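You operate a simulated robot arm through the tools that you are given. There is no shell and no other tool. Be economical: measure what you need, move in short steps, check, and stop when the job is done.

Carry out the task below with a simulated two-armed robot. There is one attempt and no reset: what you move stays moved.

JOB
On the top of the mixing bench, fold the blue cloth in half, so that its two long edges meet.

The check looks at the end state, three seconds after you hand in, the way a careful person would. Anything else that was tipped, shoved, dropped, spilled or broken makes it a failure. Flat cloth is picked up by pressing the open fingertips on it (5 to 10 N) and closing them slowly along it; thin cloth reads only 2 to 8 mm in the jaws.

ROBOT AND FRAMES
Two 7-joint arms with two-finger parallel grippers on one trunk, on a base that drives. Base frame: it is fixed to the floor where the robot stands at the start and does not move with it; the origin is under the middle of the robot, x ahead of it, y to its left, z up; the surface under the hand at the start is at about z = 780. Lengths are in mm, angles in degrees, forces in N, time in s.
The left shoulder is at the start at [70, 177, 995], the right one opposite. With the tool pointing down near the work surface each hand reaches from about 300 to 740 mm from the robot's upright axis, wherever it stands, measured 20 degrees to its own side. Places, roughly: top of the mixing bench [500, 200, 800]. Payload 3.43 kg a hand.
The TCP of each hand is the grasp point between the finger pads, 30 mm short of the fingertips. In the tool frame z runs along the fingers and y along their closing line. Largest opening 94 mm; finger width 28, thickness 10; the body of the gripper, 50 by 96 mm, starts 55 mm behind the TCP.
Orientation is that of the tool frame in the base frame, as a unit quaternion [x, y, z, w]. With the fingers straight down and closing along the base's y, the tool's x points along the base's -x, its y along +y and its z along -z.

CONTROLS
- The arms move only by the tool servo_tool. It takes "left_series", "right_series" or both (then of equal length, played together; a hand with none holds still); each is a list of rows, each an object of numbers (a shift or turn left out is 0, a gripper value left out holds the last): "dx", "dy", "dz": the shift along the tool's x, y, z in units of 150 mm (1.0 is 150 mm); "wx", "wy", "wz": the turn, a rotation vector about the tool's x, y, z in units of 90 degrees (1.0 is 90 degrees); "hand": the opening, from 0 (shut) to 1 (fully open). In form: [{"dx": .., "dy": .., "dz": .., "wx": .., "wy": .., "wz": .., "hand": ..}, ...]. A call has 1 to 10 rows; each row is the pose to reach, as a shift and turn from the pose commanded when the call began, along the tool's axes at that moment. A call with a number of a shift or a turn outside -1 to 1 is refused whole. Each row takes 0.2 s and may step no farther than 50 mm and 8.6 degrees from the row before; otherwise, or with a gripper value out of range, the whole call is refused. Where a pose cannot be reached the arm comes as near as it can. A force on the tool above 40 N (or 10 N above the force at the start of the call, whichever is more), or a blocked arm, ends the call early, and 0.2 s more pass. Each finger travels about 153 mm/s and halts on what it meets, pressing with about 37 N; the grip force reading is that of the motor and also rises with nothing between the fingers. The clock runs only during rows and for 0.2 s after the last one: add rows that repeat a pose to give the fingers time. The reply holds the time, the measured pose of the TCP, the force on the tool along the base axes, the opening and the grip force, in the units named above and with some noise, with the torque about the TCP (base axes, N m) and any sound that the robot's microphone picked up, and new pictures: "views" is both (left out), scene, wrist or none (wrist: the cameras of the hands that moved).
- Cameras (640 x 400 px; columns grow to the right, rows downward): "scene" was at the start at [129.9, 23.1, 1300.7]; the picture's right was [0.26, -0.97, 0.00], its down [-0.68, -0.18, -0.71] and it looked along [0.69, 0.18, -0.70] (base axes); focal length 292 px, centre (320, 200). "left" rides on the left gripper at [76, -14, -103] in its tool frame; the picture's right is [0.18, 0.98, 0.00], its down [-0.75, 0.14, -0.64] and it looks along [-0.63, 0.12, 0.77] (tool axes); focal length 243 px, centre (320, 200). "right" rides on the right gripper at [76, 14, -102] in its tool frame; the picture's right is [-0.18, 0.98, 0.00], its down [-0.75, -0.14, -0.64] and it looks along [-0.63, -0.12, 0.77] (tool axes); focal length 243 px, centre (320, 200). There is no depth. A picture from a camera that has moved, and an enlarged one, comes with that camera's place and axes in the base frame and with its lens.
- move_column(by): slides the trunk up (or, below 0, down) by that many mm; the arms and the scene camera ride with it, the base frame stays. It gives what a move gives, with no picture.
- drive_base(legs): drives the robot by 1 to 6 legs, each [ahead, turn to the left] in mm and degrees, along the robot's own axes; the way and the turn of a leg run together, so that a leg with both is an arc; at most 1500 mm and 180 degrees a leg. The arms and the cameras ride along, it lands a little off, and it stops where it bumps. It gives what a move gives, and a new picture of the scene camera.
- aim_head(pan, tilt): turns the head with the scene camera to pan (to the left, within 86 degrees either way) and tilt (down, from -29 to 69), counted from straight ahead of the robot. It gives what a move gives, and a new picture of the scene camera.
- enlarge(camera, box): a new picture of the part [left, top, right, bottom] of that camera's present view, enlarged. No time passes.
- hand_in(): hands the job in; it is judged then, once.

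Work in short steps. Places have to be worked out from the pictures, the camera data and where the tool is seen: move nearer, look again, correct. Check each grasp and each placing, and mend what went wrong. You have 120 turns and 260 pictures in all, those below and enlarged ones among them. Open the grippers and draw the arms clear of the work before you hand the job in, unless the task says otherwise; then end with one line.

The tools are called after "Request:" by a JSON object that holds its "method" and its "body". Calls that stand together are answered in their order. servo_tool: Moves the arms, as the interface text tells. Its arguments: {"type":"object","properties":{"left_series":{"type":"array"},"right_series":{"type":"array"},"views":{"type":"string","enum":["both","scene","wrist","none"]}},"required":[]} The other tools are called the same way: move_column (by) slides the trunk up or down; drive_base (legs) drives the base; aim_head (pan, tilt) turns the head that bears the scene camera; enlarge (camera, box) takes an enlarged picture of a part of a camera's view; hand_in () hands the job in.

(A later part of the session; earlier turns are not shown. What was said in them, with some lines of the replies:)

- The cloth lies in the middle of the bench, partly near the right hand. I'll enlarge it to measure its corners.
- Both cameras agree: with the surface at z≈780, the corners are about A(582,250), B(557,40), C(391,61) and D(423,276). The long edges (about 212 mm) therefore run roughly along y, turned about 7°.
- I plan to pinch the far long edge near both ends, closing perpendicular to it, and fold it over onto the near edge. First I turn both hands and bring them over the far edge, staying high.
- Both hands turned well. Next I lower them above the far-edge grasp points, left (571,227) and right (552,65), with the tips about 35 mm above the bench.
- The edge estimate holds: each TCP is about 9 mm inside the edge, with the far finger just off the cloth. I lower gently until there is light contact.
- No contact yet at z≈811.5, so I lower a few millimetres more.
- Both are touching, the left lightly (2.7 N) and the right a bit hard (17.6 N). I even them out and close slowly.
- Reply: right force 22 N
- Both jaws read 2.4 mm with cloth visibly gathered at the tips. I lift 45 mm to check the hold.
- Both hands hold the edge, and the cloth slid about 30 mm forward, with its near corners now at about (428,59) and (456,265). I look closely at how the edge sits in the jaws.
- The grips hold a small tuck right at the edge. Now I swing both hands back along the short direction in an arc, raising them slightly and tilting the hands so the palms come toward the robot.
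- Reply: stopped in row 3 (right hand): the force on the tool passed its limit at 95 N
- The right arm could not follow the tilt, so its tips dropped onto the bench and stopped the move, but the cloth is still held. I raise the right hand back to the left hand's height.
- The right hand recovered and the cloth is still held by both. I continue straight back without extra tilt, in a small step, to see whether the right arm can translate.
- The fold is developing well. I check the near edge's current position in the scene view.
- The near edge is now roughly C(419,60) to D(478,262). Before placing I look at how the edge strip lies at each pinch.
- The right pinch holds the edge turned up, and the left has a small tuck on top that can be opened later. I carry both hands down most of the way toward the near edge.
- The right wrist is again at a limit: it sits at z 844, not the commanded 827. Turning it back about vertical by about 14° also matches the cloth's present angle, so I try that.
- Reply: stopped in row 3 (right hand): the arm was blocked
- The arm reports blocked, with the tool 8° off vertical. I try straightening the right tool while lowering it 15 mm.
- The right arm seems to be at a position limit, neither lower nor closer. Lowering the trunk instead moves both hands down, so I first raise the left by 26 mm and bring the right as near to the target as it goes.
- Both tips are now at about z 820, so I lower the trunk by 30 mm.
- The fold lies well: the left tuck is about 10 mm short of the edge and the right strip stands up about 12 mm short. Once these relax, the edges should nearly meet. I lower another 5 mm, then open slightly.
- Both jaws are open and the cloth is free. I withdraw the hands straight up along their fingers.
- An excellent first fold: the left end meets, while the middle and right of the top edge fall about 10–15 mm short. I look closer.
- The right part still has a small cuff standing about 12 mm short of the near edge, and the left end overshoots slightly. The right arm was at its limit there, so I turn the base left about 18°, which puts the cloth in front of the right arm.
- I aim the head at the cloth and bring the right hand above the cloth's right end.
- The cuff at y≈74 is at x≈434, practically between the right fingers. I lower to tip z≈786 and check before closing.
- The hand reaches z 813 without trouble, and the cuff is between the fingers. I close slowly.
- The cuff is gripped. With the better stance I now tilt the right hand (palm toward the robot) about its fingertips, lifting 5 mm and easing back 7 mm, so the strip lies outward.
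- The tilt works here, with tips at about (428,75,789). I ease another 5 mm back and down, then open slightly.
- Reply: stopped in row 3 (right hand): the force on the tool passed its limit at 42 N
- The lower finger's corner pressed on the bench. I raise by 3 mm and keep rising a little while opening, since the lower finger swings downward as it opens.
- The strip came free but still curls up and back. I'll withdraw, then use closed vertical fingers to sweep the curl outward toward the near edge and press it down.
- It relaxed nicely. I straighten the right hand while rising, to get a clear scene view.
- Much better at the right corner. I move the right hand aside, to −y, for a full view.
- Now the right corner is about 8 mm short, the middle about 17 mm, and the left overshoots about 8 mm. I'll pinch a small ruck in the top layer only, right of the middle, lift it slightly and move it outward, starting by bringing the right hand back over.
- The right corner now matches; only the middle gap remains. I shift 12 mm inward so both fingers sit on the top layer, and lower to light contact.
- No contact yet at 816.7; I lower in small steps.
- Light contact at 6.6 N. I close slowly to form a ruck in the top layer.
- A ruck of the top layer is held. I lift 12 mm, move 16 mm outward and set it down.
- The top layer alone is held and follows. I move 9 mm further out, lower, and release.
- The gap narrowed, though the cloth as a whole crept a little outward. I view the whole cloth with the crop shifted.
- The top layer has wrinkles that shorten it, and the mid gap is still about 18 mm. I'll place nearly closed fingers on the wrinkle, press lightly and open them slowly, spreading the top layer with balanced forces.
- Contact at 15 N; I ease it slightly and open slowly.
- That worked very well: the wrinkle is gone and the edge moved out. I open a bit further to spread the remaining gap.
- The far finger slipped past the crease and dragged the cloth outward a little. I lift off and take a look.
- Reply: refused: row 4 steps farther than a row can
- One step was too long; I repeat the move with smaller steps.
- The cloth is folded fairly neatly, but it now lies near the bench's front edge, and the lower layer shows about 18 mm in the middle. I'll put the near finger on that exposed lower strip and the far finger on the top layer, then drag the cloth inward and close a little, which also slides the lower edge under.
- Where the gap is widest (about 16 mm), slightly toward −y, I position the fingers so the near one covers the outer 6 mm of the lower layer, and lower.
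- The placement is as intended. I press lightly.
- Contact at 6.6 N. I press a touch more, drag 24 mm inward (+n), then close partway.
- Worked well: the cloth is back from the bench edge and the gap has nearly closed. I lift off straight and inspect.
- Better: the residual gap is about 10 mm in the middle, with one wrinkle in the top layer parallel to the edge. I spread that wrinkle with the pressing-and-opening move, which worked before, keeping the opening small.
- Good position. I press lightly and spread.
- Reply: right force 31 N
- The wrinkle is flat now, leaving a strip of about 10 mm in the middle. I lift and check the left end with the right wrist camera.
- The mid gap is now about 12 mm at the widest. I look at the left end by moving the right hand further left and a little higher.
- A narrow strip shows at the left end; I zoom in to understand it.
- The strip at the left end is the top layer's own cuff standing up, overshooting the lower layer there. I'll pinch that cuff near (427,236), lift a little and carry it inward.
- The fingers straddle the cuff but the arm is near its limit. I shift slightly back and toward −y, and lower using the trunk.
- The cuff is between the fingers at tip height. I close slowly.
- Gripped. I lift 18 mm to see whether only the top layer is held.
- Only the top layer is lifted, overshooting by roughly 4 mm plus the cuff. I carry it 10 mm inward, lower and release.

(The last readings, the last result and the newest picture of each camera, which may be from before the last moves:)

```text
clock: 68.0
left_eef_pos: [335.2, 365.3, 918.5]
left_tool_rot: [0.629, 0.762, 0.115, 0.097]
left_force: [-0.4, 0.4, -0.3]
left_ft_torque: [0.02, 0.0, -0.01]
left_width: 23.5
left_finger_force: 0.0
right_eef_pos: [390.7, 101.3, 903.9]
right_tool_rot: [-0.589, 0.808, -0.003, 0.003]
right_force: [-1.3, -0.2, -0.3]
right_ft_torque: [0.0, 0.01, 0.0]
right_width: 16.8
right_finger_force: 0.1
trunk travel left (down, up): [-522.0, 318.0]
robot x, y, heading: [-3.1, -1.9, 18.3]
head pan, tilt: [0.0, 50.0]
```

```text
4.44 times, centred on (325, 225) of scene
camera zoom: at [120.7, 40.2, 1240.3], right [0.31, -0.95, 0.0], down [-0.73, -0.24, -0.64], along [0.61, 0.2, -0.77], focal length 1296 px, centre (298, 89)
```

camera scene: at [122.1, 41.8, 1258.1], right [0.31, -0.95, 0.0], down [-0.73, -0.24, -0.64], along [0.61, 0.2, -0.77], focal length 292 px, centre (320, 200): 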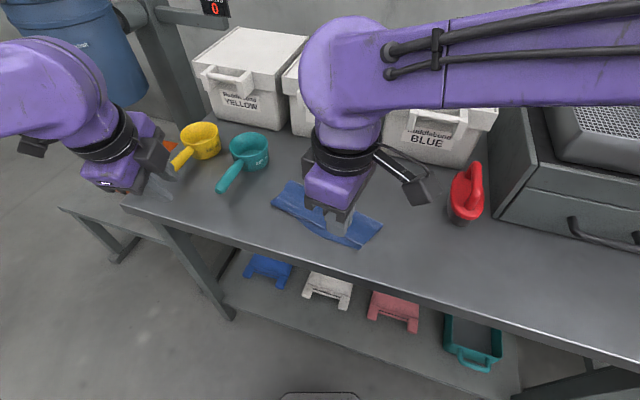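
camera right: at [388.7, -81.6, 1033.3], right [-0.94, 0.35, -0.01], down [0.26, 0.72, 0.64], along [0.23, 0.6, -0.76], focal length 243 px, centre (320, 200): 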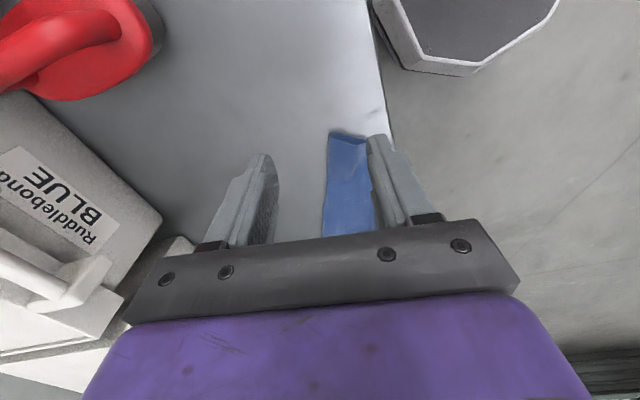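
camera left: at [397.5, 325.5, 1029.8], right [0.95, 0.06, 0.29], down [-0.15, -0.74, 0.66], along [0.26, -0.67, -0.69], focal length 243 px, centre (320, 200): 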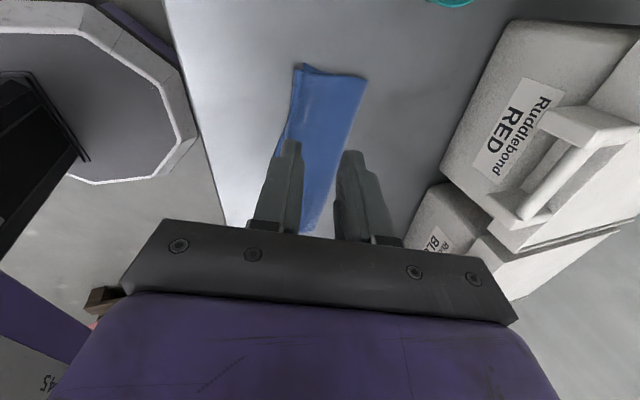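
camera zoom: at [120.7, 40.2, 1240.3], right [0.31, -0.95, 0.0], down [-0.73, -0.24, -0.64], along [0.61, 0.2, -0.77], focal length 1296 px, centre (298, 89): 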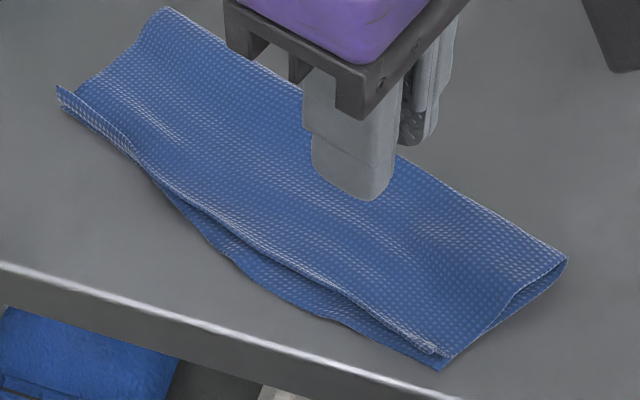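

The overshoot at the left shrank. I zoom in on the left end.

Request:
{"method": "enlarge", "body": {"camera": "scene", "box": [260, 190, 320, 240]}}

Request:
{"method": "enlarge", "body": {"camera": "scene", "box": [300, 215, 365, 268]}}

```text
8.00 times, centred on (290, 215) of scene
camera zoom: at [120.7, 40.2, 1240.3], right [0.31, -0.95, 0.0], down [-0.73, -0.24, -0.64], along [0.61, 0.2, -0.77], focal length 2333 px, centre (560, 80)
```

zoom: 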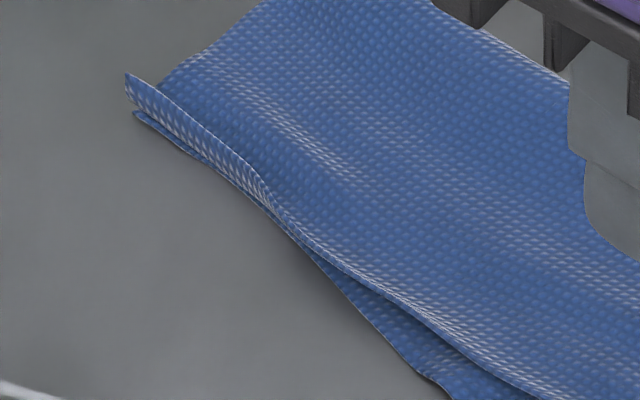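

```text
7.55 times, centred on (332, 242) of scene
camera zoom: at [120.7, 40.2, 1240.3], right [0.31, -0.95, 0.0], down [-0.73, -0.24, -0.64], along [0.61, 0.2, -0.77], focal length 2201 px, centre (226, -113)
```

zoom: 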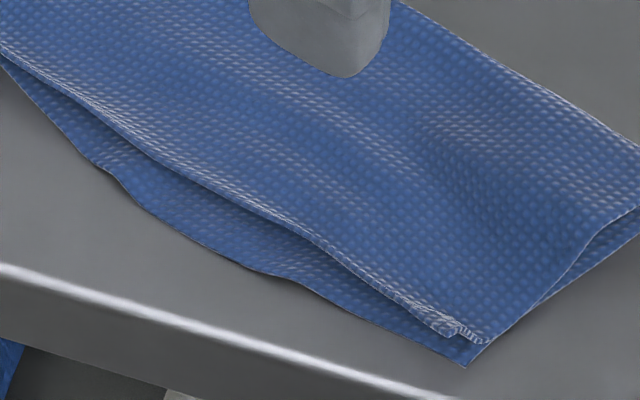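

The left end now meets, with a small upright cuff. The mid gap is about 11 mm, so I repeat the inward push on the lower strip at (393,126), which helped before.

Request:
{"method": "servo_tool", "body": {"right_series": [{"dx": -0.08, "dy": 0.02, "dz": 0.2, "hand": 0.26}, {"dx": -0.161, "dy": 0.036, "dz": 0.4}, {"dx": -0.161, "dy": 0.036, "dz": 0.52}, {"dx": -0.161, "dy": 0.036, "dz": 0.58}, {"dx": -0.161, "dy": 0.036, "dz": 0.595}], "views": "none"}}

Request:
{"method": "enlarge", "body": {"camera": "right", "box": [200, 0, 440, 200]}}

```text
clock: 69.2
left_eef_pos: [335.5, 366.8, 919.0]
left_tool_rot: [0.629, 0.763, 0.115, 0.098]
left_force: [0.0, 0.6, -0.6]
left_ft_torque: [-0.05, -0.02, 0.03]
left_width: 23.4
left_finger_force: 0.0
right_eef_pos: [391.6, 124.0, 817.4]
right_tool_rot: [-0.588, 0.809, -0.002, 0.002]
right_force: [0.6, 0.1, 0.3]
right_ft_torque: [0.01, -0.01, -0.03]
right_width: 24.5
right_finger_force: 0.1
trunk travel left (down, up): [-522.0, 318.0]
robot x, y, heading: [-0.5, 1.7, 18.3]
head pan, tilt: [0.0, 50.0]
```

```text
2.00 times, centred on (320, 100) of right
camera zoom: at [353.7, 56.5, 919.2], right [-0.88, 0.48, -0.01], down [0.36, 0.68, 0.64], along [0.31, 0.56, -0.77], focal length 485 px, centre (320, 400)
```

zoom: 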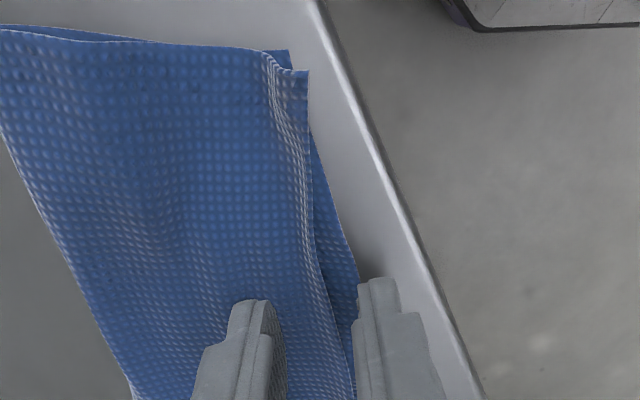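

The near finger sits right at the lower edge; I shift 5 mm inward, press, drag 12 mm inward and close partway.

Request:
{"method": "servo_tool", "body": {"right_series": [{"dy": -0.033, "dz": 0.01}, {"dy": -0.033, "dz": 0.03}, {"dy": -0.033, "dz": 0.042}, {"dy": -0.06, "dz": 0.042}, {"dy": -0.09, "dz": 0.042}, {"dy": -0.113, "dz": 0.042}, {"dy": -0.113, "dz": 0.042, "hand": 0.22}, {"dy": -0.113, "dz": 0.042, "hand": 0.18}, {"dy": -0.113, "dz": 0.042, "hand": 0.16}, {"dy": -0.113, "dz": 0.042, "hand": 0.16}], "views": "none"}}

Request:
{"method": "enlarge", "body": {"camera": "right", "box": [200, 0, 440, 200]}}

```text
clock: 71.4
left_eef_pos: [335.8, 366.6, 917.7]
left_tool_rot: [0.629, 0.763, 0.114, 0.098]
left_force: [1.2, -1.1, -0.2]
left_ft_torque: [0.02, -0.02, 0.04]
left_width: 23.6
left_finger_force: 0.2
right_eef_pos: [407.2, 120.6, 811.1]
right_tool_rot: [-0.589, 0.808, -0.003, 0.002]
right_force: [0.1, 1.0, 0.6]
right_ft_torque: [0.01, 0.0, 0.0]
right_width: 15.0
right_finger_force: 0.1
trunk travel left (down, up): [-522.0, 318.0]
robot x, y, heading: [2.2, -0.2, 18.3]
head pan, tilt: [0.0, 50.0]
```

```text
2.00 times, centred on (320, 100) of right
camera zoom: at [369.5, 50.6, 914.5], right [-0.88, 0.48, -0.01], down [0.36, 0.68, 0.64], along [0.31, 0.56, -0.77], focal length 485 px, centre (320, 400)
```

zoom: 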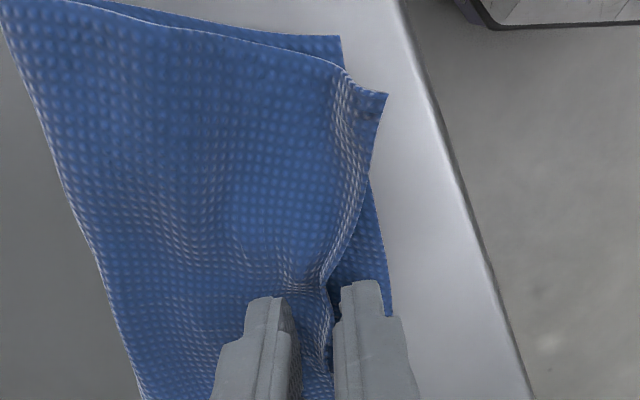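

This time the top layer buckled between the fingers. I lift, recentre on that wrinkle with closed fingers, and spread it as before.

Request:
{"method": "servo_tool", "body": {"right_series": [{"dz": -0.1}, {"dz": -0.3}, {"dz": -0.4}, {"dz": -0.4, "hand": 0.03}], "views": "none"}}

Request:
{"method": "enlarge", "body": {"camera": "right", "box": [200, 0, 440, 200]}}

Request:
{"method": "enlarge", "body": {"camera": "scene", "box": [255, 180, 395, 270]}}

```text
clock: 72.4
left_eef_pos: [336.2, 366.4, 918.5]
left_tool_rot: [0.629, 0.763, 0.114, 0.098]
left_force: [-0.9, 0.0, -0.6]
left_ft_torque: [0.0, -0.04, -0.01]
left_width: 23.5
left_finger_force: 0.0
right_eef_pos: [406.9, 118.8, 872.1]
right_tool_rot: [-0.588, 0.809, -0.002, 0.002]
right_force: [1.2, -0.7, 0.1]
right_ft_torque: [-0.05, 0.03, 0.02]
right_width: 2.8
right_finger_force: 0.0
trunk travel left (down, up): [-522.0, 318.0]
robot x, y, heading: [0.7, -0.1, 18.4]
head pan, tilt: [0.0, 50.0]
```

```text
2.00 times, centred on (320, 100) of right
camera zoom: at [369.8, 49.4, 974.7], right [-0.88, 0.48, -0.01], down [0.36, 0.68, 0.64], along [0.31, 0.56, -0.77], focal length 485 px, centre (320, 400)
```

zoom: 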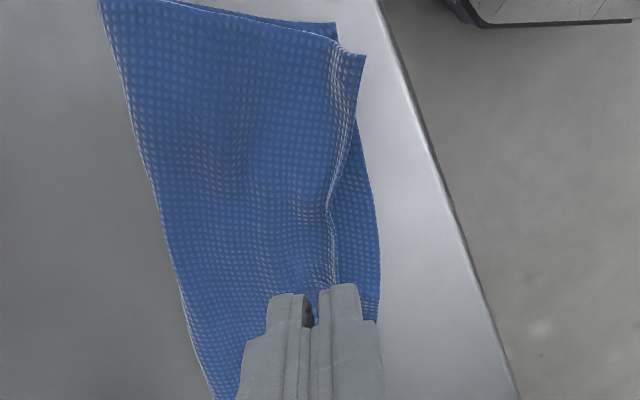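

```text
4.44 times, centred on (325, 225) of scene
camera zoom: at [121.4, 42.1, 1240.1], right [0.31, -0.95, 0.0], down [-0.73, -0.24, -0.64], along [0.61, 0.2, -0.77], focal length 1296 px, centre (298, 89)
```

zoom: 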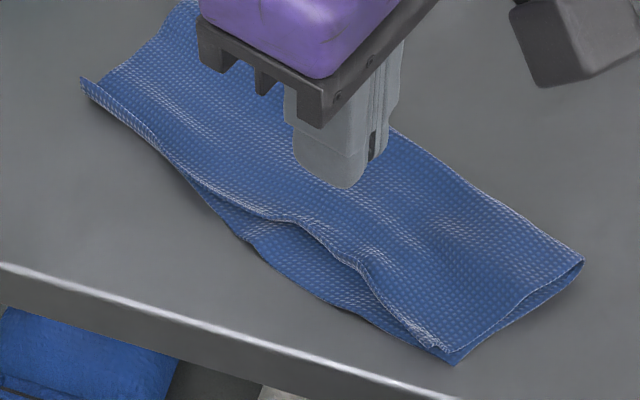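

The recess is at about (397,102). I place closed fingers just inside it, press, and spread.

Request:
{"method": "servo_tool", "body": {"right_series": [{"dx": 0.06, "dy": -0.02, "dz": 0.15}, {"dx": 0.122, "dy": -0.05, "dz": 0.3}, {"dx": 0.122, "dy": -0.05, "dz": 0.38}, {"dx": 0.122, "dy": -0.05, "dz": 0.4}, {"dx": 0.122, "dy": -0.05, "dz": 0.408}, {"dx": 0.122, "dy": -0.05, "dz": 0.408}], "views": "none"}}

Request:
{"method": "enlarge", "body": {"camera": "right", "box": [200, 0, 440, 200]}}

```text
clock: 73.8
left_eef_pos: [334.5, 366.1, 919.1]
left_tool_rot: [0.629, 0.762, 0.114, 0.098]
left_force: [0.6, -0.5, -0.1]
left_ft_torque: [0.02, -0.01, 0.01]
left_width: 23.8
left_finger_force: 0.0
right_eef_pos: [408.7, 99.5, 811.9]
right_tool_rot: [-0.589, 0.808, -0.002, 0.003]
right_force: [2.9, 0.8, 13.1]
right_ft_torque: [0.11, -0.02, 0.01]
right_width: 2.6
right_finger_force: 0.0
trunk travel left (down, up): [-522.0, 318.0]
robot x, y, heading: [0.6, -0.4, 18.3]
head pan, tilt: [0.0, 50.0]
```

```text
2.00 times, centred on (320, 100) of right
camera zoom: at [370.5, 30.3, 914.0], right [-0.88, 0.48, -0.01], down [0.36, 0.67, 0.64], along [0.31, 0.56, -0.76], focal length 485 px, centre (320, 400)
```

zoom: 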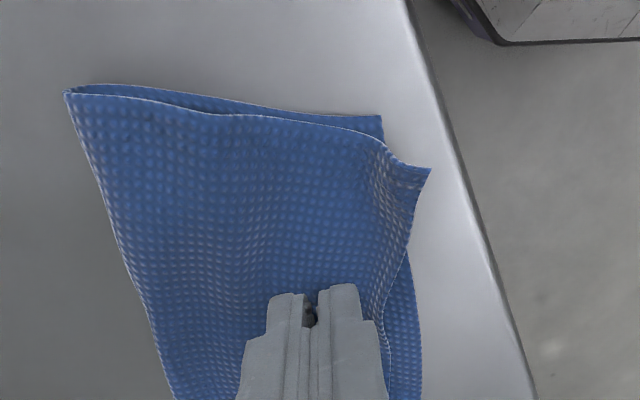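

Good contact at 13 N; I open slowly.

Request:
{"method": "servo_tool", "body": {"right_series": [{"hand": 0.06}, {"hand": 0.1}, {"hand": 0.14}, {"hand": 0.18}, {"hand": 0.22}, {"hand": 0.26}, {"hand": 0.3}, {"hand": 0.3}], "views": "none"}}

Request:
{"method": "enlarge", "body": {"camera": "right", "box": [200, 0, 440, 200]}}

```text
clock: 75.6
left_eef_pos: [335.1, 365.6, 919.1]
left_tool_rot: [0.63, 0.762, 0.115, 0.098]
left_force: [0.1, 0.9, 0.9]
left_ft_torque: [0.02, 0.03, 0.01]
left_width: 23.6
left_finger_force: 0.1
right_eef_pos: [407.6, 99.2, 811.2]
right_tool_rot: [-0.589, 0.808, -0.004, 0.004]
right_force: [4.6, -1.4, 25.2]
right_ft_torque: [0.13, 0.23, -0.02]
right_width: 23.9
right_finger_force: 0.0
trunk travel left (down, up): [-522.0, 318.0]
robot x, y, heading: [4.9, 1.6, 18.1]
head pan, tilt: [0.0, 50.0]
```

```text
2.00 times, centred on (320, 100) of right
camera zoom: at [369.8, 29.7, 914.0], right [-0.88, 0.48, -0.01], down [0.36, 0.67, 0.64], along [0.31, 0.56, -0.76], focal length 485 px, centre (320, 400)
```

zoom: 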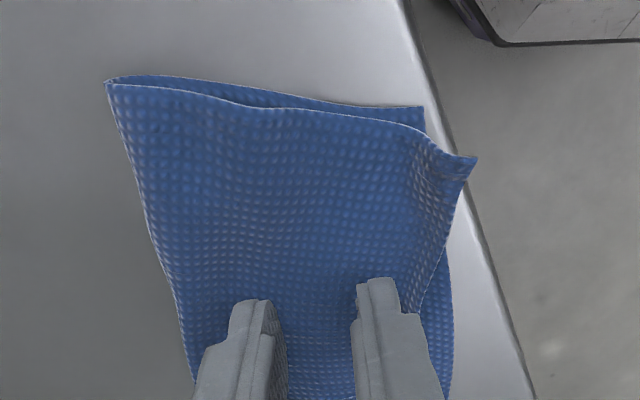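

The strip at this place is now about 8 mm. I lift and view the overall state.

Request:
{"method": "servo_tool", "body": {"right_series": [{"dz": -0.1}, {"dz": -0.3}, {"dz": -0.5}, {"dz": -0.7, "dx": 0.2}, {"dz": -0.8, "dx": 0.5}, {"dz": -0.8, "dx": 0.8}], "views": "none"}}

Request:
{"method": "enlarge", "body": {"camera": "scene", "box": [255, 185, 395, 275]}}

```text
clock: 77.0
left_eef_pos: [335.0, 364.5, 919.4]
left_tool_rot: [0.63, 0.762, 0.115, 0.097]
left_force: [0.0, -0.1, 0.6]
left_ft_torque: [0.05, -0.02, 0.03]
left_width: 23.5
left_finger_force: 0.1
right_eef_pos: [371.7, -17.0, 932.5]
right_tool_rot: [-0.588, 0.809, -0.002, 0.003]
right_force: [-0.7, 1.0, 0.5]
right_ft_torque: [0.01, 0.02, -0.01]
right_width: 28.1
right_finger_force: 0.1
trunk travel left (down, up): [-522.0, 318.0]
robot x, y, heading: [0.8, -3.8, 18.4]
head pan, tilt: [0.0, 50.0]
```

```text
4.44 times, centred on (325, 230) of scene
camera zoom: at [121.4, 39.8, 1240.2], right [0.31, -0.95, 0.0], down [-0.73, -0.24, -0.64], along [0.61, 0.2, -0.77], focal length 1296 px, centre (298, 67)
```

zoom: 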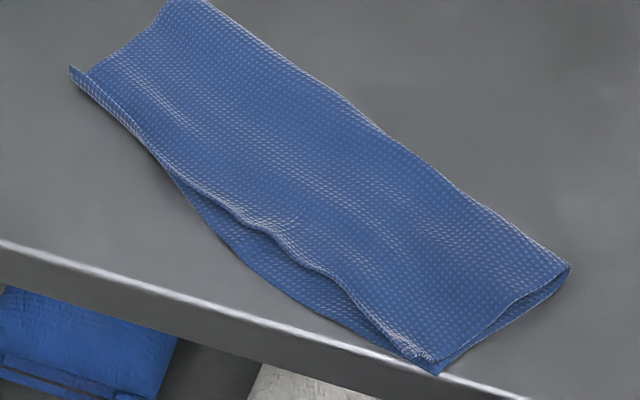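

The right corner meets but lies near the bench edge, and the middle strip shows about 13 mm. I'll tilt the hand about 12° so only the near finger touches the exposed lower layer, and drag it inward.

Request:
{"method": "servo_tool", "body": {"right_series": [{"dx": -0.25, "dy": 0.05, "hand": 0.32}, {"dx": -0.5, "dy": 0.1, "dz": 0.08}, {"dx": -0.75, "dy": 0.15, "dz": 0.2, "wx": 0.04}, {"dx": -0.9, "dy": 0.184, "dz": 0.4, "wx": 0.09}, {"dx": -0.9, "dy": 0.184, "dz": 0.6, "wx": 0.133}, {"dx": -0.9, "dy": 0.184, "dz": 0.717, "wx": 0.133}], "views": "none"}}

Request:
{"method": "enlarge", "body": {"camera": "right", "box": [200, 0, 440, 200]}}

Request:
{"method": "enlarge", "body": {"camera": "scene", "box": [255, 185, 395, 275]}}

```text
clock: 78.4
left_eef_pos: [336.4, 367.1, 918.0]
left_tool_rot: [0.629, 0.763, 0.114, 0.097]
left_force: [0.4, 0.5, 0.0]
left_ft_torque: [-0.02, -0.01, -0.01]
left_width: 23.3
left_finger_force: 0.0
right_eef_pos: [388.8, 121.3, 823.7]
right_tool_rot: [-0.586, 0.803, -0.087, 0.063]
right_force: [0.9, 0.4, 0.1]
right_ft_torque: [0.01, 0.03, 0.0]
right_width: 30.2
right_finger_force: 0.0
trunk travel left (down, up): [-522.0, 318.0]
robot x, y, heading: [-1.7, -0.2, 18.5]
head pan, tilt: [0.0, 50.0]
```

```text
2.00 times, centred on (320, 100) of right
camera zoom: at [331.0, 58.9, 920.1], right [-0.86, 0.47, -0.21], down [0.23, 0.72, 0.66], along [0.46, 0.51, -0.72], focal length 485 px, centre (320, 400)
```

zoom: 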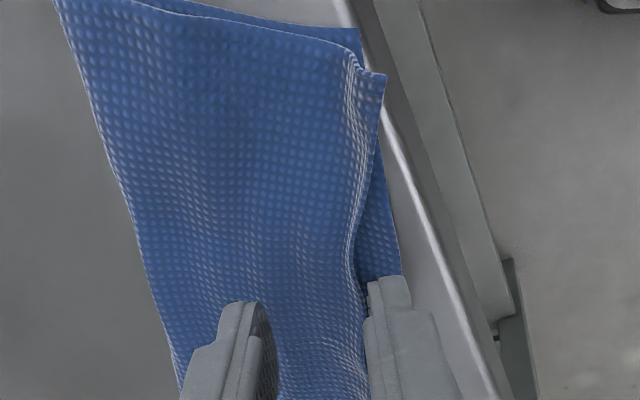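

```text
4.44 times, centred on (325, 230) of scene
camera zoom: at [122.0, 42.3, 1240.1], right [0.31, -0.95, 0.0], down [-0.73, -0.24, -0.64], along [0.61, 0.2, -0.77], focal length 1296 px, centre (298, 67)
```

zoom: 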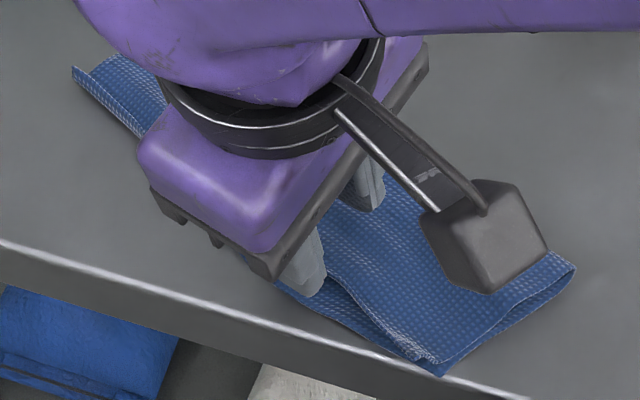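

The near finger is over the exposed strip. I lower until light contact.

Request:
{"method": "servo_tool", "body": {"right_series": [{"dy": 0.006, "dz": 0.03}, {"dy": 0.01, "dz": 0.045}, {"dy": 0.013, "dz": 0.058}, {"dy": 0.013, "dz": 0.058}], "views": "none"}}

```text
clock: 79.4
left_eef_pos: [336.4, 366.9, 919.1]
left_tool_rot: [0.629, 0.762, 0.114, 0.098]
left_force: [-0.5, -0.3, 0.2]
left_ft_torque: [-0.01, 0.01, -0.03]
left_width: 23.4
left_finger_force: 0.0
right_eef_pos: [387.1, 122.3, 816.2]
right_tool_rot: [-0.585, 0.804, -0.086, 0.064]
right_force: [-0.2, -0.6, 5.2]
right_ft_torque: [0.0, 0.11, 0.02]
right_width: 29.7
right_finger_force: 0.0
trunk travel left (down, up): [-522.0, 318.0]
robot x, y, heading: [0.3, 2.0, 18.1]
head pan, tilt: [0.0, 50.0]
```

Light contact at 5 N with the near finger only. I drag 26 mm inward.

Request:
{"method": "servo_tool", "body": {"right_series": [{"dz": 0.005}, {"dy": -0.024, "dz": 0.01}, {"dy": -0.049, "dz": 0.016}, {"dy": -0.073, "dz": 0.021}, {"dy": -0.098, "dz": 0.026}, {"dy": -0.122, "dz": 0.031}, {"dy": -0.146, "dz": 0.036}, {"dy": -0.17, "dz": 0.041}], "views": "none"}}

Request:
{"method": "enlarge", "body": {"camera": "right", "box": [200, 0, 440, 200]}}

Request:
{"method": "enlarge", "body": {"camera": "scene", "box": [255, 185, 395, 275]}}

```text
clock: 81.2
left_eef_pos: [331.9, 365.6, 921.0]
left_tool_rot: [0.629, 0.762, 0.116, 0.099]
left_force: [-0.5, -0.1, -0.6]
left_ft_torque: [-0.01, 0.0, 0.0]
left_width: 23.7
left_finger_force: 0.1
right_eef_pos: [409.5, 113.6, 815.5]
right_tool_rot: [-0.585, 0.804, -0.088, 0.065]
right_force: [-5.6, 2.4, 35.4]
right_ft_torque: [0.26, 0.71, -0.01]
right_width: 29.2
right_finger_force: 0.1
trunk travel left (down, up): [-522.0, 318.0]
robot x, y, heading: [3.2, 3.6, 18.2]
head pan, tilt: [0.0, 50.0]
```

```text
2.00 times, centred on (320, 100) of right
camera zoom: at [351.8, 51.4, 912.0], right [-0.86, 0.47, -0.21], down [0.23, 0.72, 0.66], along [0.46, 0.52, -0.72], focal length 485 px, centre (320, 400)
```

zoom: 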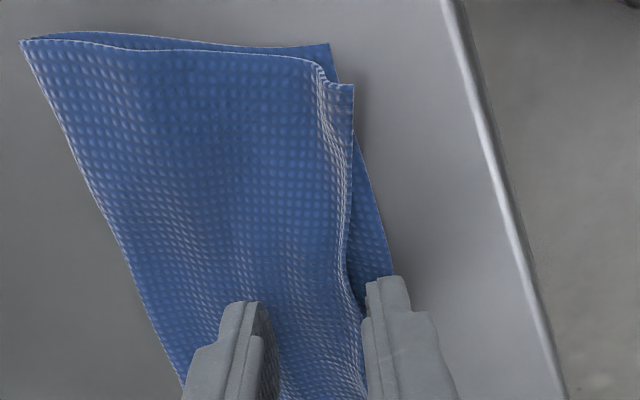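

```text
4.44 times, centred on (325, 230) of scene
camera zoom: at [117.2, 41.5, 1240.7], right [0.31, -0.95, 0.0], down [-0.72, -0.24, -0.65], along [0.61, 0.2, -0.76], focal length 1296 px, centre (298, 67)
```

zoom: 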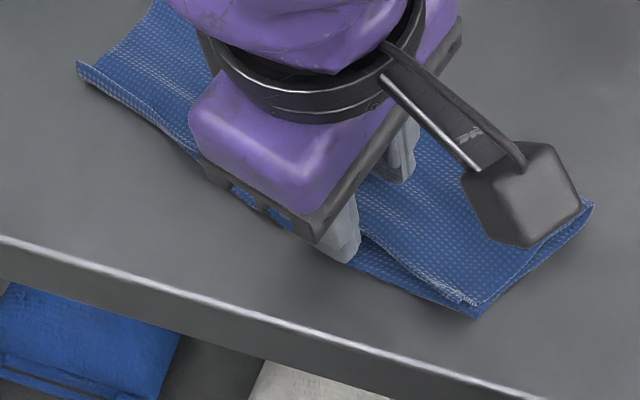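

The cloth moved inward cleanly without wrinkles. I lift and view it.

Request:
{"method": "servo_tool", "body": {"right_series": [{"dz": -0.1}, {"dz": -0.3}, {"dz": -0.5}, {"dz": -0.65, "dx": 0.2}, {"dz": -0.7, "dx": 0.5}, {"dz": -0.7, "dx": 0.8}], "views": "none"}}

Request:
{"method": "enlarge", "body": {"camera": "scene", "box": [255, 175, 395, 265]}}

```text
clock: 82.6
left_eef_pos: [335.0, 364.5, 919.2]
left_tool_rot: [0.629, 0.763, 0.115, 0.096]
left_force: [-0.1, 0.1, -0.6]
left_ft_torque: [0.02, -0.03, 0.0]
left_width: 23.8
left_finger_force: 0.1
right_eef_pos: [355.3, 5.9, 916.9]
right_tool_rot: [-0.584, 0.804, -0.087, 0.064]
right_force: [-1.0, -0.5, 0.1]
right_ft_torque: [0.02, 0.03, 0.02]
right_width: 30.0
right_finger_force: 0.1
trunk travel left (down, up): [-522.0, 318.0]
robot x, y, heading: [0.8, -0.5, 18.5]
head pan, tilt: [0.0, 50.0]
```

```text
4.44 times, centred on (325, 220) of scene
camera zoom: at [121.6, 39.5, 1240.2], right [0.31, -0.95, 0.0], down [-0.73, -0.24, -0.64], along [0.61, 0.2, -0.77], focal length 1296 px, centre (298, 111)
```

zoom: 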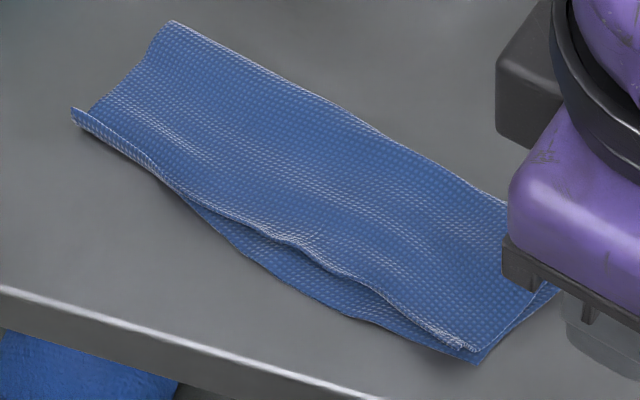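

Looks good: the right end is within about 4 mm, the left meets, and the strip is at most 11 mm in the middle, where a small ruck remains near (410,133). I do one more spread there.

Request:
{"method": "servo_tool", "body": {"right_series": [{"dx": -0.25, "dy": -0.01, "wx": -0.05, "hand": 0.03}, {"dx": -0.5, "dy": -0.02, "dz": 0.05, "wx": -0.1}, {"dx": -0.75, "dy": -0.03, "dz": 0.15, "wx": -0.133}, {"dx": -0.922, "dy": -0.045, "dz": 0.35, "wx": -0.133}, {"dx": -0.922, "dy": -0.045, "dz": 0.5, "wx": -0.133}, {"dx": -0.922, "dy": -0.045, "dz": 0.571, "wx": -0.133}], "views": "none"}}

Request:
{"method": "enlarge", "body": {"camera": "right", "box": [200, 0, 440, 200]}}

```text
clock: 84.0
left_eef_pos: [335.7, 366.2, 918.5]
left_tool_rot: [0.629, 0.763, 0.115, 0.098]
left_force: [0.1, 0.1, 0.2]
left_ft_torque: [0.0, 0.01, 0.0]
left_width: 23.4
left_finger_force: 0.1
right_eef_pos: [418.5, 131.1, 835.1]
right_tool_rot: [-0.588, 0.809, -0.002, 0.002]
right_force: [-0.1, -0.4, 0.0]
right_ft_torque: [-0.01, -0.01, 0.0]
right_width: 3.0
right_finger_force: 0.1
trunk travel left (down, up): [-522.0, 318.0]
robot x, y, heading: [-0.1, 0.2, 18.1]
head pan, tilt: [0.0, 50.0]
```

```text
2.00 times, centred on (320, 100) of right
camera zoom: at [381.7, 62.6, 937.2], right [-0.88, 0.48, -0.01], down [0.36, 0.68, 0.64], along [0.31, 0.56, -0.77], focal length 485 px, centre (320, 400)
```

zoom: 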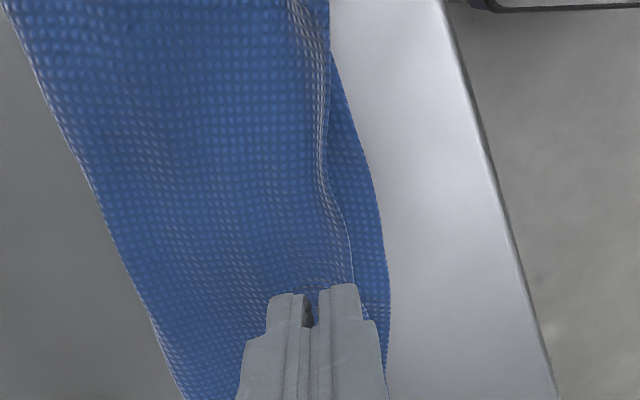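

I place the fingers about 9 mm further to −y, toward the deepest recess, press, and spread to about 26 mm.

Request:
{"method": "servo_tool", "body": {"right_series": [{"dx": 0.06, "dz": 0.08}, {"dx": 0.06, "dz": 0.14}, {"dx": 0.06, "dz": 0.158}, {"dx": 0.06, "dz": 0.158, "hand": 0.06}, {"dx": 0.06, "dz": 0.158, "hand": 0.1}, {"dx": 0.06, "dz": 0.158, "hand": 0.14}, {"dx": 0.06, "dz": 0.158, "hand": 0.18}, {"dx": 0.06, "dz": 0.158, "hand": 0.22}, {"dx": 0.06, "dz": 0.158, "hand": 0.26}, {"dx": 0.06, "dz": 0.158, "hand": 0.28}], "views": "none"}}

Request:
{"method": "enlarge", "body": {"camera": "right", "box": [200, 0, 440, 200]}}

```text
clock: 86.2
left_eef_pos: [334.3, 366.8, 918.3]
left_tool_rot: [0.628, 0.763, 0.115, 0.098]
left_force: [-0.2, -0.9, -0.2]
left_ft_torque: [0.04, -0.04, -0.02]
left_width: 23.3
left_finger_force: 0.0
right_eef_pos: [415.1, 121.7, 812.3]
right_tool_rot: [-0.588, 0.809, -0.003, 0.004]
right_force: [3.4, -1.2, 17.0]
right_ft_torque: [0.11, 0.18, -0.02]
right_width: 24.1
right_finger_force: 0.1
trunk travel left (down, up): [-522.0, 318.0]
robot x, y, heading: [0.0, -4.2, 18.3]
head pan, tilt: [0.0, 50.0]
```

```text
2.00 times, centred on (320, 100) of right
camera zoom: at [378.3, 53.0, 914.2], right [-0.88, 0.48, -0.01], down [0.36, 0.67, 0.64], along [0.31, 0.56, -0.76], focal length 485 px, centre (320, 400)
```

zoom: 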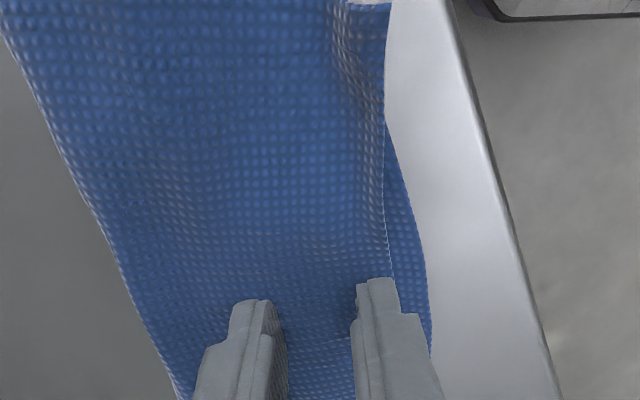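

The right half meets now and the surface is flat. I repeat once about 35 mm further left.

Request:
{"method": "servo_tool", "body": {"right_series": [{"dz": -0.06}, {"dz": -0.16}, {"dx": -0.12, "dz": -0.16, "hand": 0.15}, {"dx": -0.24, "dz": -0.16, "hand": 0.03}, {"dx": -0.24, "dz": -0.16, "hand": 0.03}], "views": "none"}}

Request:
{"method": "enlarge", "body": {"camera": "right", "box": [200, 0, 440, 200]}}

Request:
{"method": "enlarge", "body": {"camera": "scene", "box": [255, 175, 395, 265]}}

```text
clock: 87.4
left_eef_pos: [334.8, 366.6, 919.2]
left_tool_rot: [0.629, 0.762, 0.115, 0.098]
left_force: [1.0, 0.0, 0.6]
left_ft_torque: [0.0, 0.01, -0.01]
left_width: 23.7
left_finger_force: 0.1
right_eef_pos: [427.9, 155.8, 835.7]
right_tool_rot: [-0.588, 0.809, -0.003, 0.002]
right_force: [-0.1, 0.4, 0.6]
right_ft_torque: [0.0, 0.03, -0.02]
right_width: 2.8
right_finger_force: 0.1
trunk travel left (down, up): [-522.0, 318.0]
robot x, y, heading: [-0.4, 1.9, 18.0]
head pan, tilt: [0.0, 50.0]
```

```text
2.00 times, centred on (320, 100) of right
camera zoom: at [390.2, 86.8, 937.7], right [-0.88, 0.48, -0.01], down [0.36, 0.68, 0.64], along [0.31, 0.56, -0.77], focal length 485 px, centre (320, 400)
```

zoom: 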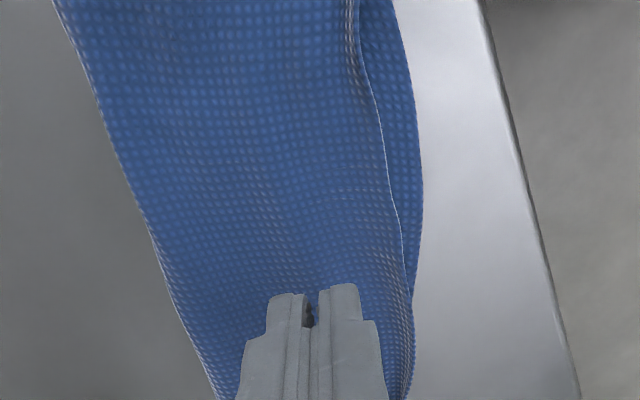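

```text
4.44 times, centred on (325, 220) of scene
camera zoom: at [121.4, 41.9, 1240.2], right [0.31, -0.95, 0.0], down [-0.73, -0.24, -0.64], along [0.61, 0.2, -0.77], focal length 1296 px, centre (298, 111)
```

zoom: 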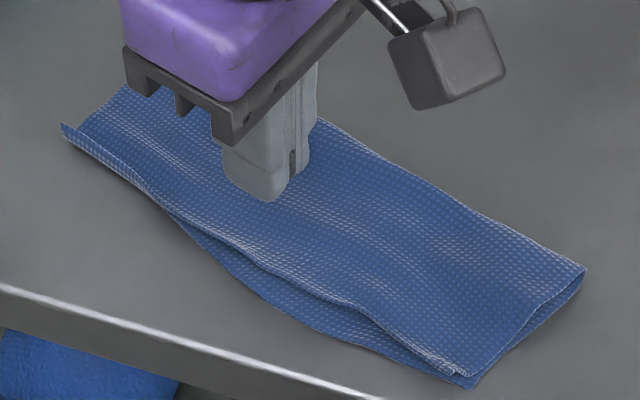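

The fold is good now: the strip is ≤12 mm in the middle and about 0–5 mm at both ends. Last, I lay the upright cuff at the left end outward by sweeping with closed fingers just above the cloth.

Request:
{"method": "servo_tool", "body": {"right_series": [{"dx": -0.2, "dy": -0.02, "dz": -0.08}, {"dx": -0.414, "dy": -0.03, "dz": -0.08}, {"dx": -0.414, "dy": -0.03, "dz": 0.05}, {"dx": -0.414, "dy": -0.03, "dz": 0.115}, {"dx": -0.414, "dy": -0.03, "dz": 0.115}], "views": "none"}}

Request:
{"method": "enlarge", "body": {"camera": "right", "box": [200, 20, 440, 220]}}

Request:
{"method": "enlarge", "body": {"camera": "scene", "box": [250, 175, 350, 250]}}

```text
clock: 88.6
left_eef_pos: [336.0, 366.3, 919.4]
left_tool_rot: [0.629, 0.763, 0.114, 0.098]
left_force: [0.4, -0.3, -1.3]
left_ft_torque: [-0.02, -0.01, -0.01]
left_width: 24.0
left_finger_force: 0.1
right_eef_pos: [452.5, 215.9, 817.9]
right_tool_rot: [-0.587, 0.809, -0.002, 0.003]
right_force: [0.4, -0.1, 0.2]
right_ft_torque: [0.0, 0.02, -0.02]
right_width: 2.7
right_finger_force: 0.0
trunk travel left (down, up): [-522.0, 318.0]
robot x, y, heading: [1.1, -1.1, 18.3]
head pan, tilt: [0.0, 50.0]
```

```text
2.00 times, centred on (320, 120) of right
camera zoom: at [414.2, 146.0, 920.3], right [-0.88, 0.48, 0.0], down [0.36, 0.67, 0.64], along [0.31, 0.56, -0.76], focal length 485 px, centre (320, 360)
```

zoom: 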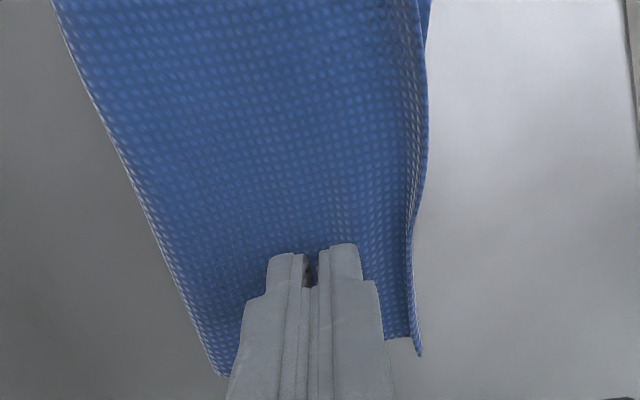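

```text
5.33 times, centred on (300, 212) of scene
camera zoom: at [121.3, 42.0, 1240.2], right [0.31, -0.95, 0.0], down [-0.73, -0.24, -0.64], along [0.61, 0.2, -0.77], focal length 1555 px, centre (427, 133)
```

zoom: 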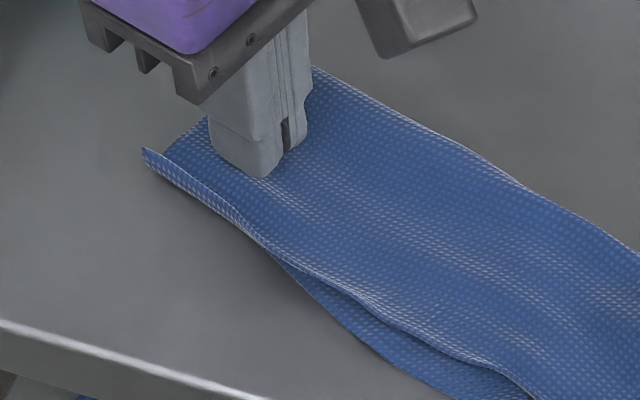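

The fingers are just inside the cuff, clear of the top layer. I sweep 33 mm outward (−n), then lift.

Request:
{"method": "servo_tool", "body": {"right_series": [{"dy": 0.04, "dz": 0.008}, {"dy": 0.08, "dz": 0.008}, {"dy": 0.12, "dz": 0.008}, {"dy": 0.16, "dz": 0.008}, {"dy": 0.2, "dz": 0.008}, {"dy": 0.225, "dz": 0.008}, {"dy": 0.225, "dz": -0.1}, {"dy": 0.225, "dz": -0.3}], "views": "none"}}

Request:
{"method": "enlarge", "body": {"camera": "scene", "box": [250, 175, 350, 250]}}

Request:
{"method": "enlarge", "body": {"camera": "right", "box": [200, 20, 440, 220]}}

```text
clock: 90.4
left_eef_pos: [335.0, 366.6, 918.8]
left_tool_rot: [0.629, 0.763, 0.115, 0.098]
left_force: [-0.1, -0.6, -0.1]
left_ft_torque: [-0.03, -0.03, 0.01]
left_width: 23.6
left_finger_force: 0.0
right_eef_pos: [424.1, 222.0, 864.2]
right_tool_rot: [-0.583, 0.812, 0.004, 0.002]
right_force: [-0.1, -0.2, 1.1]
right_ft_torque: [0.0, -0.01, 0.02]
right_width: 2.5
right_finger_force: 0.1
trunk travel left (down, up): [-522.0, 318.0]
robot x, y, heading: [-0.2, -2.8, 18.5]
head pan, tilt: [0.0, 50.0]
```

```text
5.33 times, centred on (300, 212) of scene
camera zoom: at [120.7, 42.2, 1240.2], right [0.31, -0.95, 0.0], down [-0.73, -0.24, -0.64], along [0.61, 0.2, -0.77], focal length 1555 px, centre (427, 133)
```

zoom: 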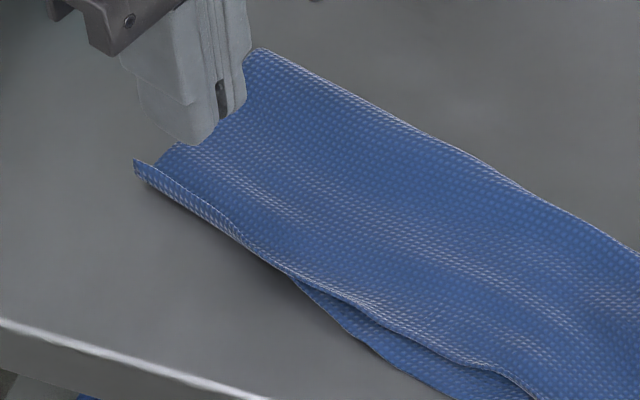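

```text
2.00 times, centred on (320, 120) of right
camera zoom: at [386.8, 154.0, 966.5], right [-0.87, 0.49, 0.0], down [0.37, 0.66, 0.65], along [0.31, 0.57, -0.76], focal length 485 px, centre (320, 360)
```

zoom: 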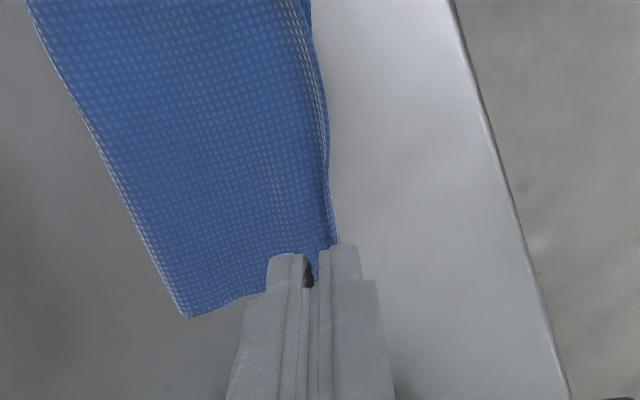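

The little cuff springs back; it is only a few millimetres high and lies right at the near edge. I back the right hand away and make a final overall check.

Request:
{"method": "servo_tool", "body": {"right_series": [{"dx": 0.25, "dz": -0.15}, {"dx": 0.5, "dz": -0.35}, {"dx": 0.75, "dz": -0.5}, {"dx": 1.0, "dz": -0.6}], "views": "none"}}

Request:
{"method": "servo_tool", "body": {"right_series": [{"dx": 0.25, "dy": 0.05}, {"dx": 0.5, "dy": 0.1}, {"dx": 0.75, "dy": 0.15}], "views": "scene"}}

Request:
{"method": "enlarge", "body": {"camera": "scene", "box": [255, 175, 395, 265]}}

```text
clock: 91.4
left_eef_pos: [335.7, 363.0, 918.7]
left_tool_rot: [0.629, 0.762, 0.115, 0.096]
left_force: [0.0, 0.4, -0.1]
left_ft_torque: [0.01, 0.03, 0.03]
left_width: 23.4
left_finger_force: 0.0
right_eef_pos: [372.2, 80.7, 947.8]
right_tool_rot: [-0.589, 0.808, -0.002, 0.003]
right_force: [-0.2, -0.6, -0.4]
right_ft_torque: [0.05, 0.02, 0.0]
right_width: 2.7
right_finger_force: 0.1
trunk travel left (down, up): [-522.0, 318.0]
robot x, y, heading: [-0.8, 2.6, 18.3]
head pan, tilt: [0.0, 50.0]
```

```text
clock: 92.2
left_eef_pos: [336.4, 364.8, 919.7]
left_tool_rot: [0.629, 0.762, 0.115, 0.098]
left_force: [-0.1, -0.8, 1.2]
left_ft_torque: [0.02, 0.03, 0.02]
left_width: 23.7
left_finger_force: 0.0
right_eef_pos: [318.1, -19.9, 950.4]
right_tool_rot: [-0.589, 0.808, -0.002, 0.003]
right_force: [-0.1, -0.6, 0.1]
right_ft_torque: [0.03, -0.03, 0.01]
right_width: 2.9
right_finger_force: 0.1
trunk travel left (down, up): [-522.0, 318.0]
robot x, y, heading: [0.3, -2.8, 18.0]
head pan, tilt: [0.0, 50.0]
camera scene: at [121.5, 39.8, 1240.2], right [0.31, -0.95, 0.0], down [-0.73, -0.24, -0.64], along [0.61, 0.2, -0.77], focal length 292 px, centre (320, 200)
```

scene: 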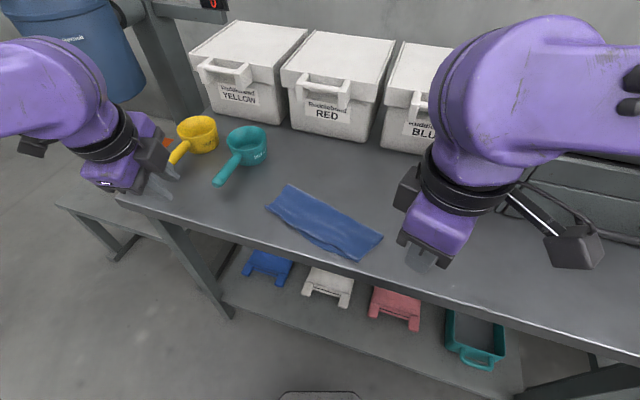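

```text
4.44 times, centred on (325, 220) of scene
camera zoom: at [121.5, 39.8, 1240.2], right [0.31, -0.95, 0.0], down [-0.73, -0.24, -0.64], along [0.61, 0.2, -0.77], focal length 1296 px, centre (298, 111)
```

zoom: 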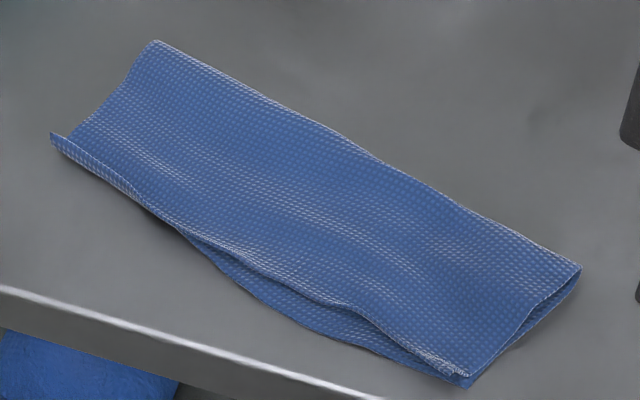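

The final state: the cloth is folded in half, ends aligned, the edges within roughly 10 mm along the middle, and nothing else disturbed. I open both grippers and lift both arms clear.

Request:
{"method": "servo_tool", "body": {"left_series": [{"dz": -0.1, "hand": 0.6}, {"dz": -0.2, "hand": 1.0}, {"dz": -0.2, "hand": 1.0}], "right_series": [{"dz": -0.1, "hand": 0.6}, {"dz": -0.2, "hand": 1.0}, {"dz": -0.2, "hand": 1.0}], "views": "scene"}}

```text
clock: 93.0
left_eef_pos: [326.3, 364.8, 945.5]
left_tool_rot: [0.629, 0.763, 0.114, 0.098]
left_force: [0.3, -0.4, 0.2]
left_ft_torque: [0.02, 0.03, 0.02]
left_width: 94.1
left_finger_force: 0.0
right_eef_pos: [316.2, -19.4, 981.3]
right_tool_rot: [-0.588, 0.809, -0.003, 0.003]
right_force: [0.0, -0.6, 0.8]
right_ft_torque: [0.01, -0.01, -0.03]
right_width: 93.9
right_finger_force: 0.1
trunk travel left (down, up): [-522.0, 318.0]
robot x, y, heading: [2.5, 1.4, 18.0]
head pan, tilt: [0.0, 50.0]
camera scene: at [121.6, 42.1, 1240.1], right [0.31, -0.95, 0.0], down [-0.73, -0.24, -0.64], along [0.61, 0.2, -0.77], focal length 292 px, centre (320, 200)
```

scene: 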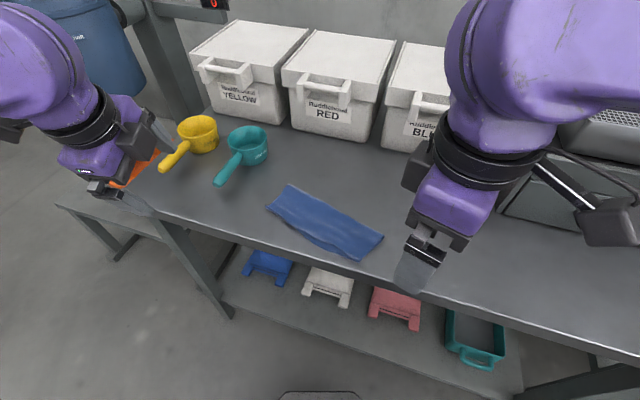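

Both grippers are open and clear of the cloth, so I hand in.

Request:
{"method": "hand_in", "body": {}}

```text
The job is handed in.
```

I folded the blue cloth in half on the bench and handed the job in: its long edges meet at both ends but sit up to about 12 mm apart in the middle, a small cuff a few millimetres high still stands up at the left end, and nothing else on the bench was visibly disturbed.
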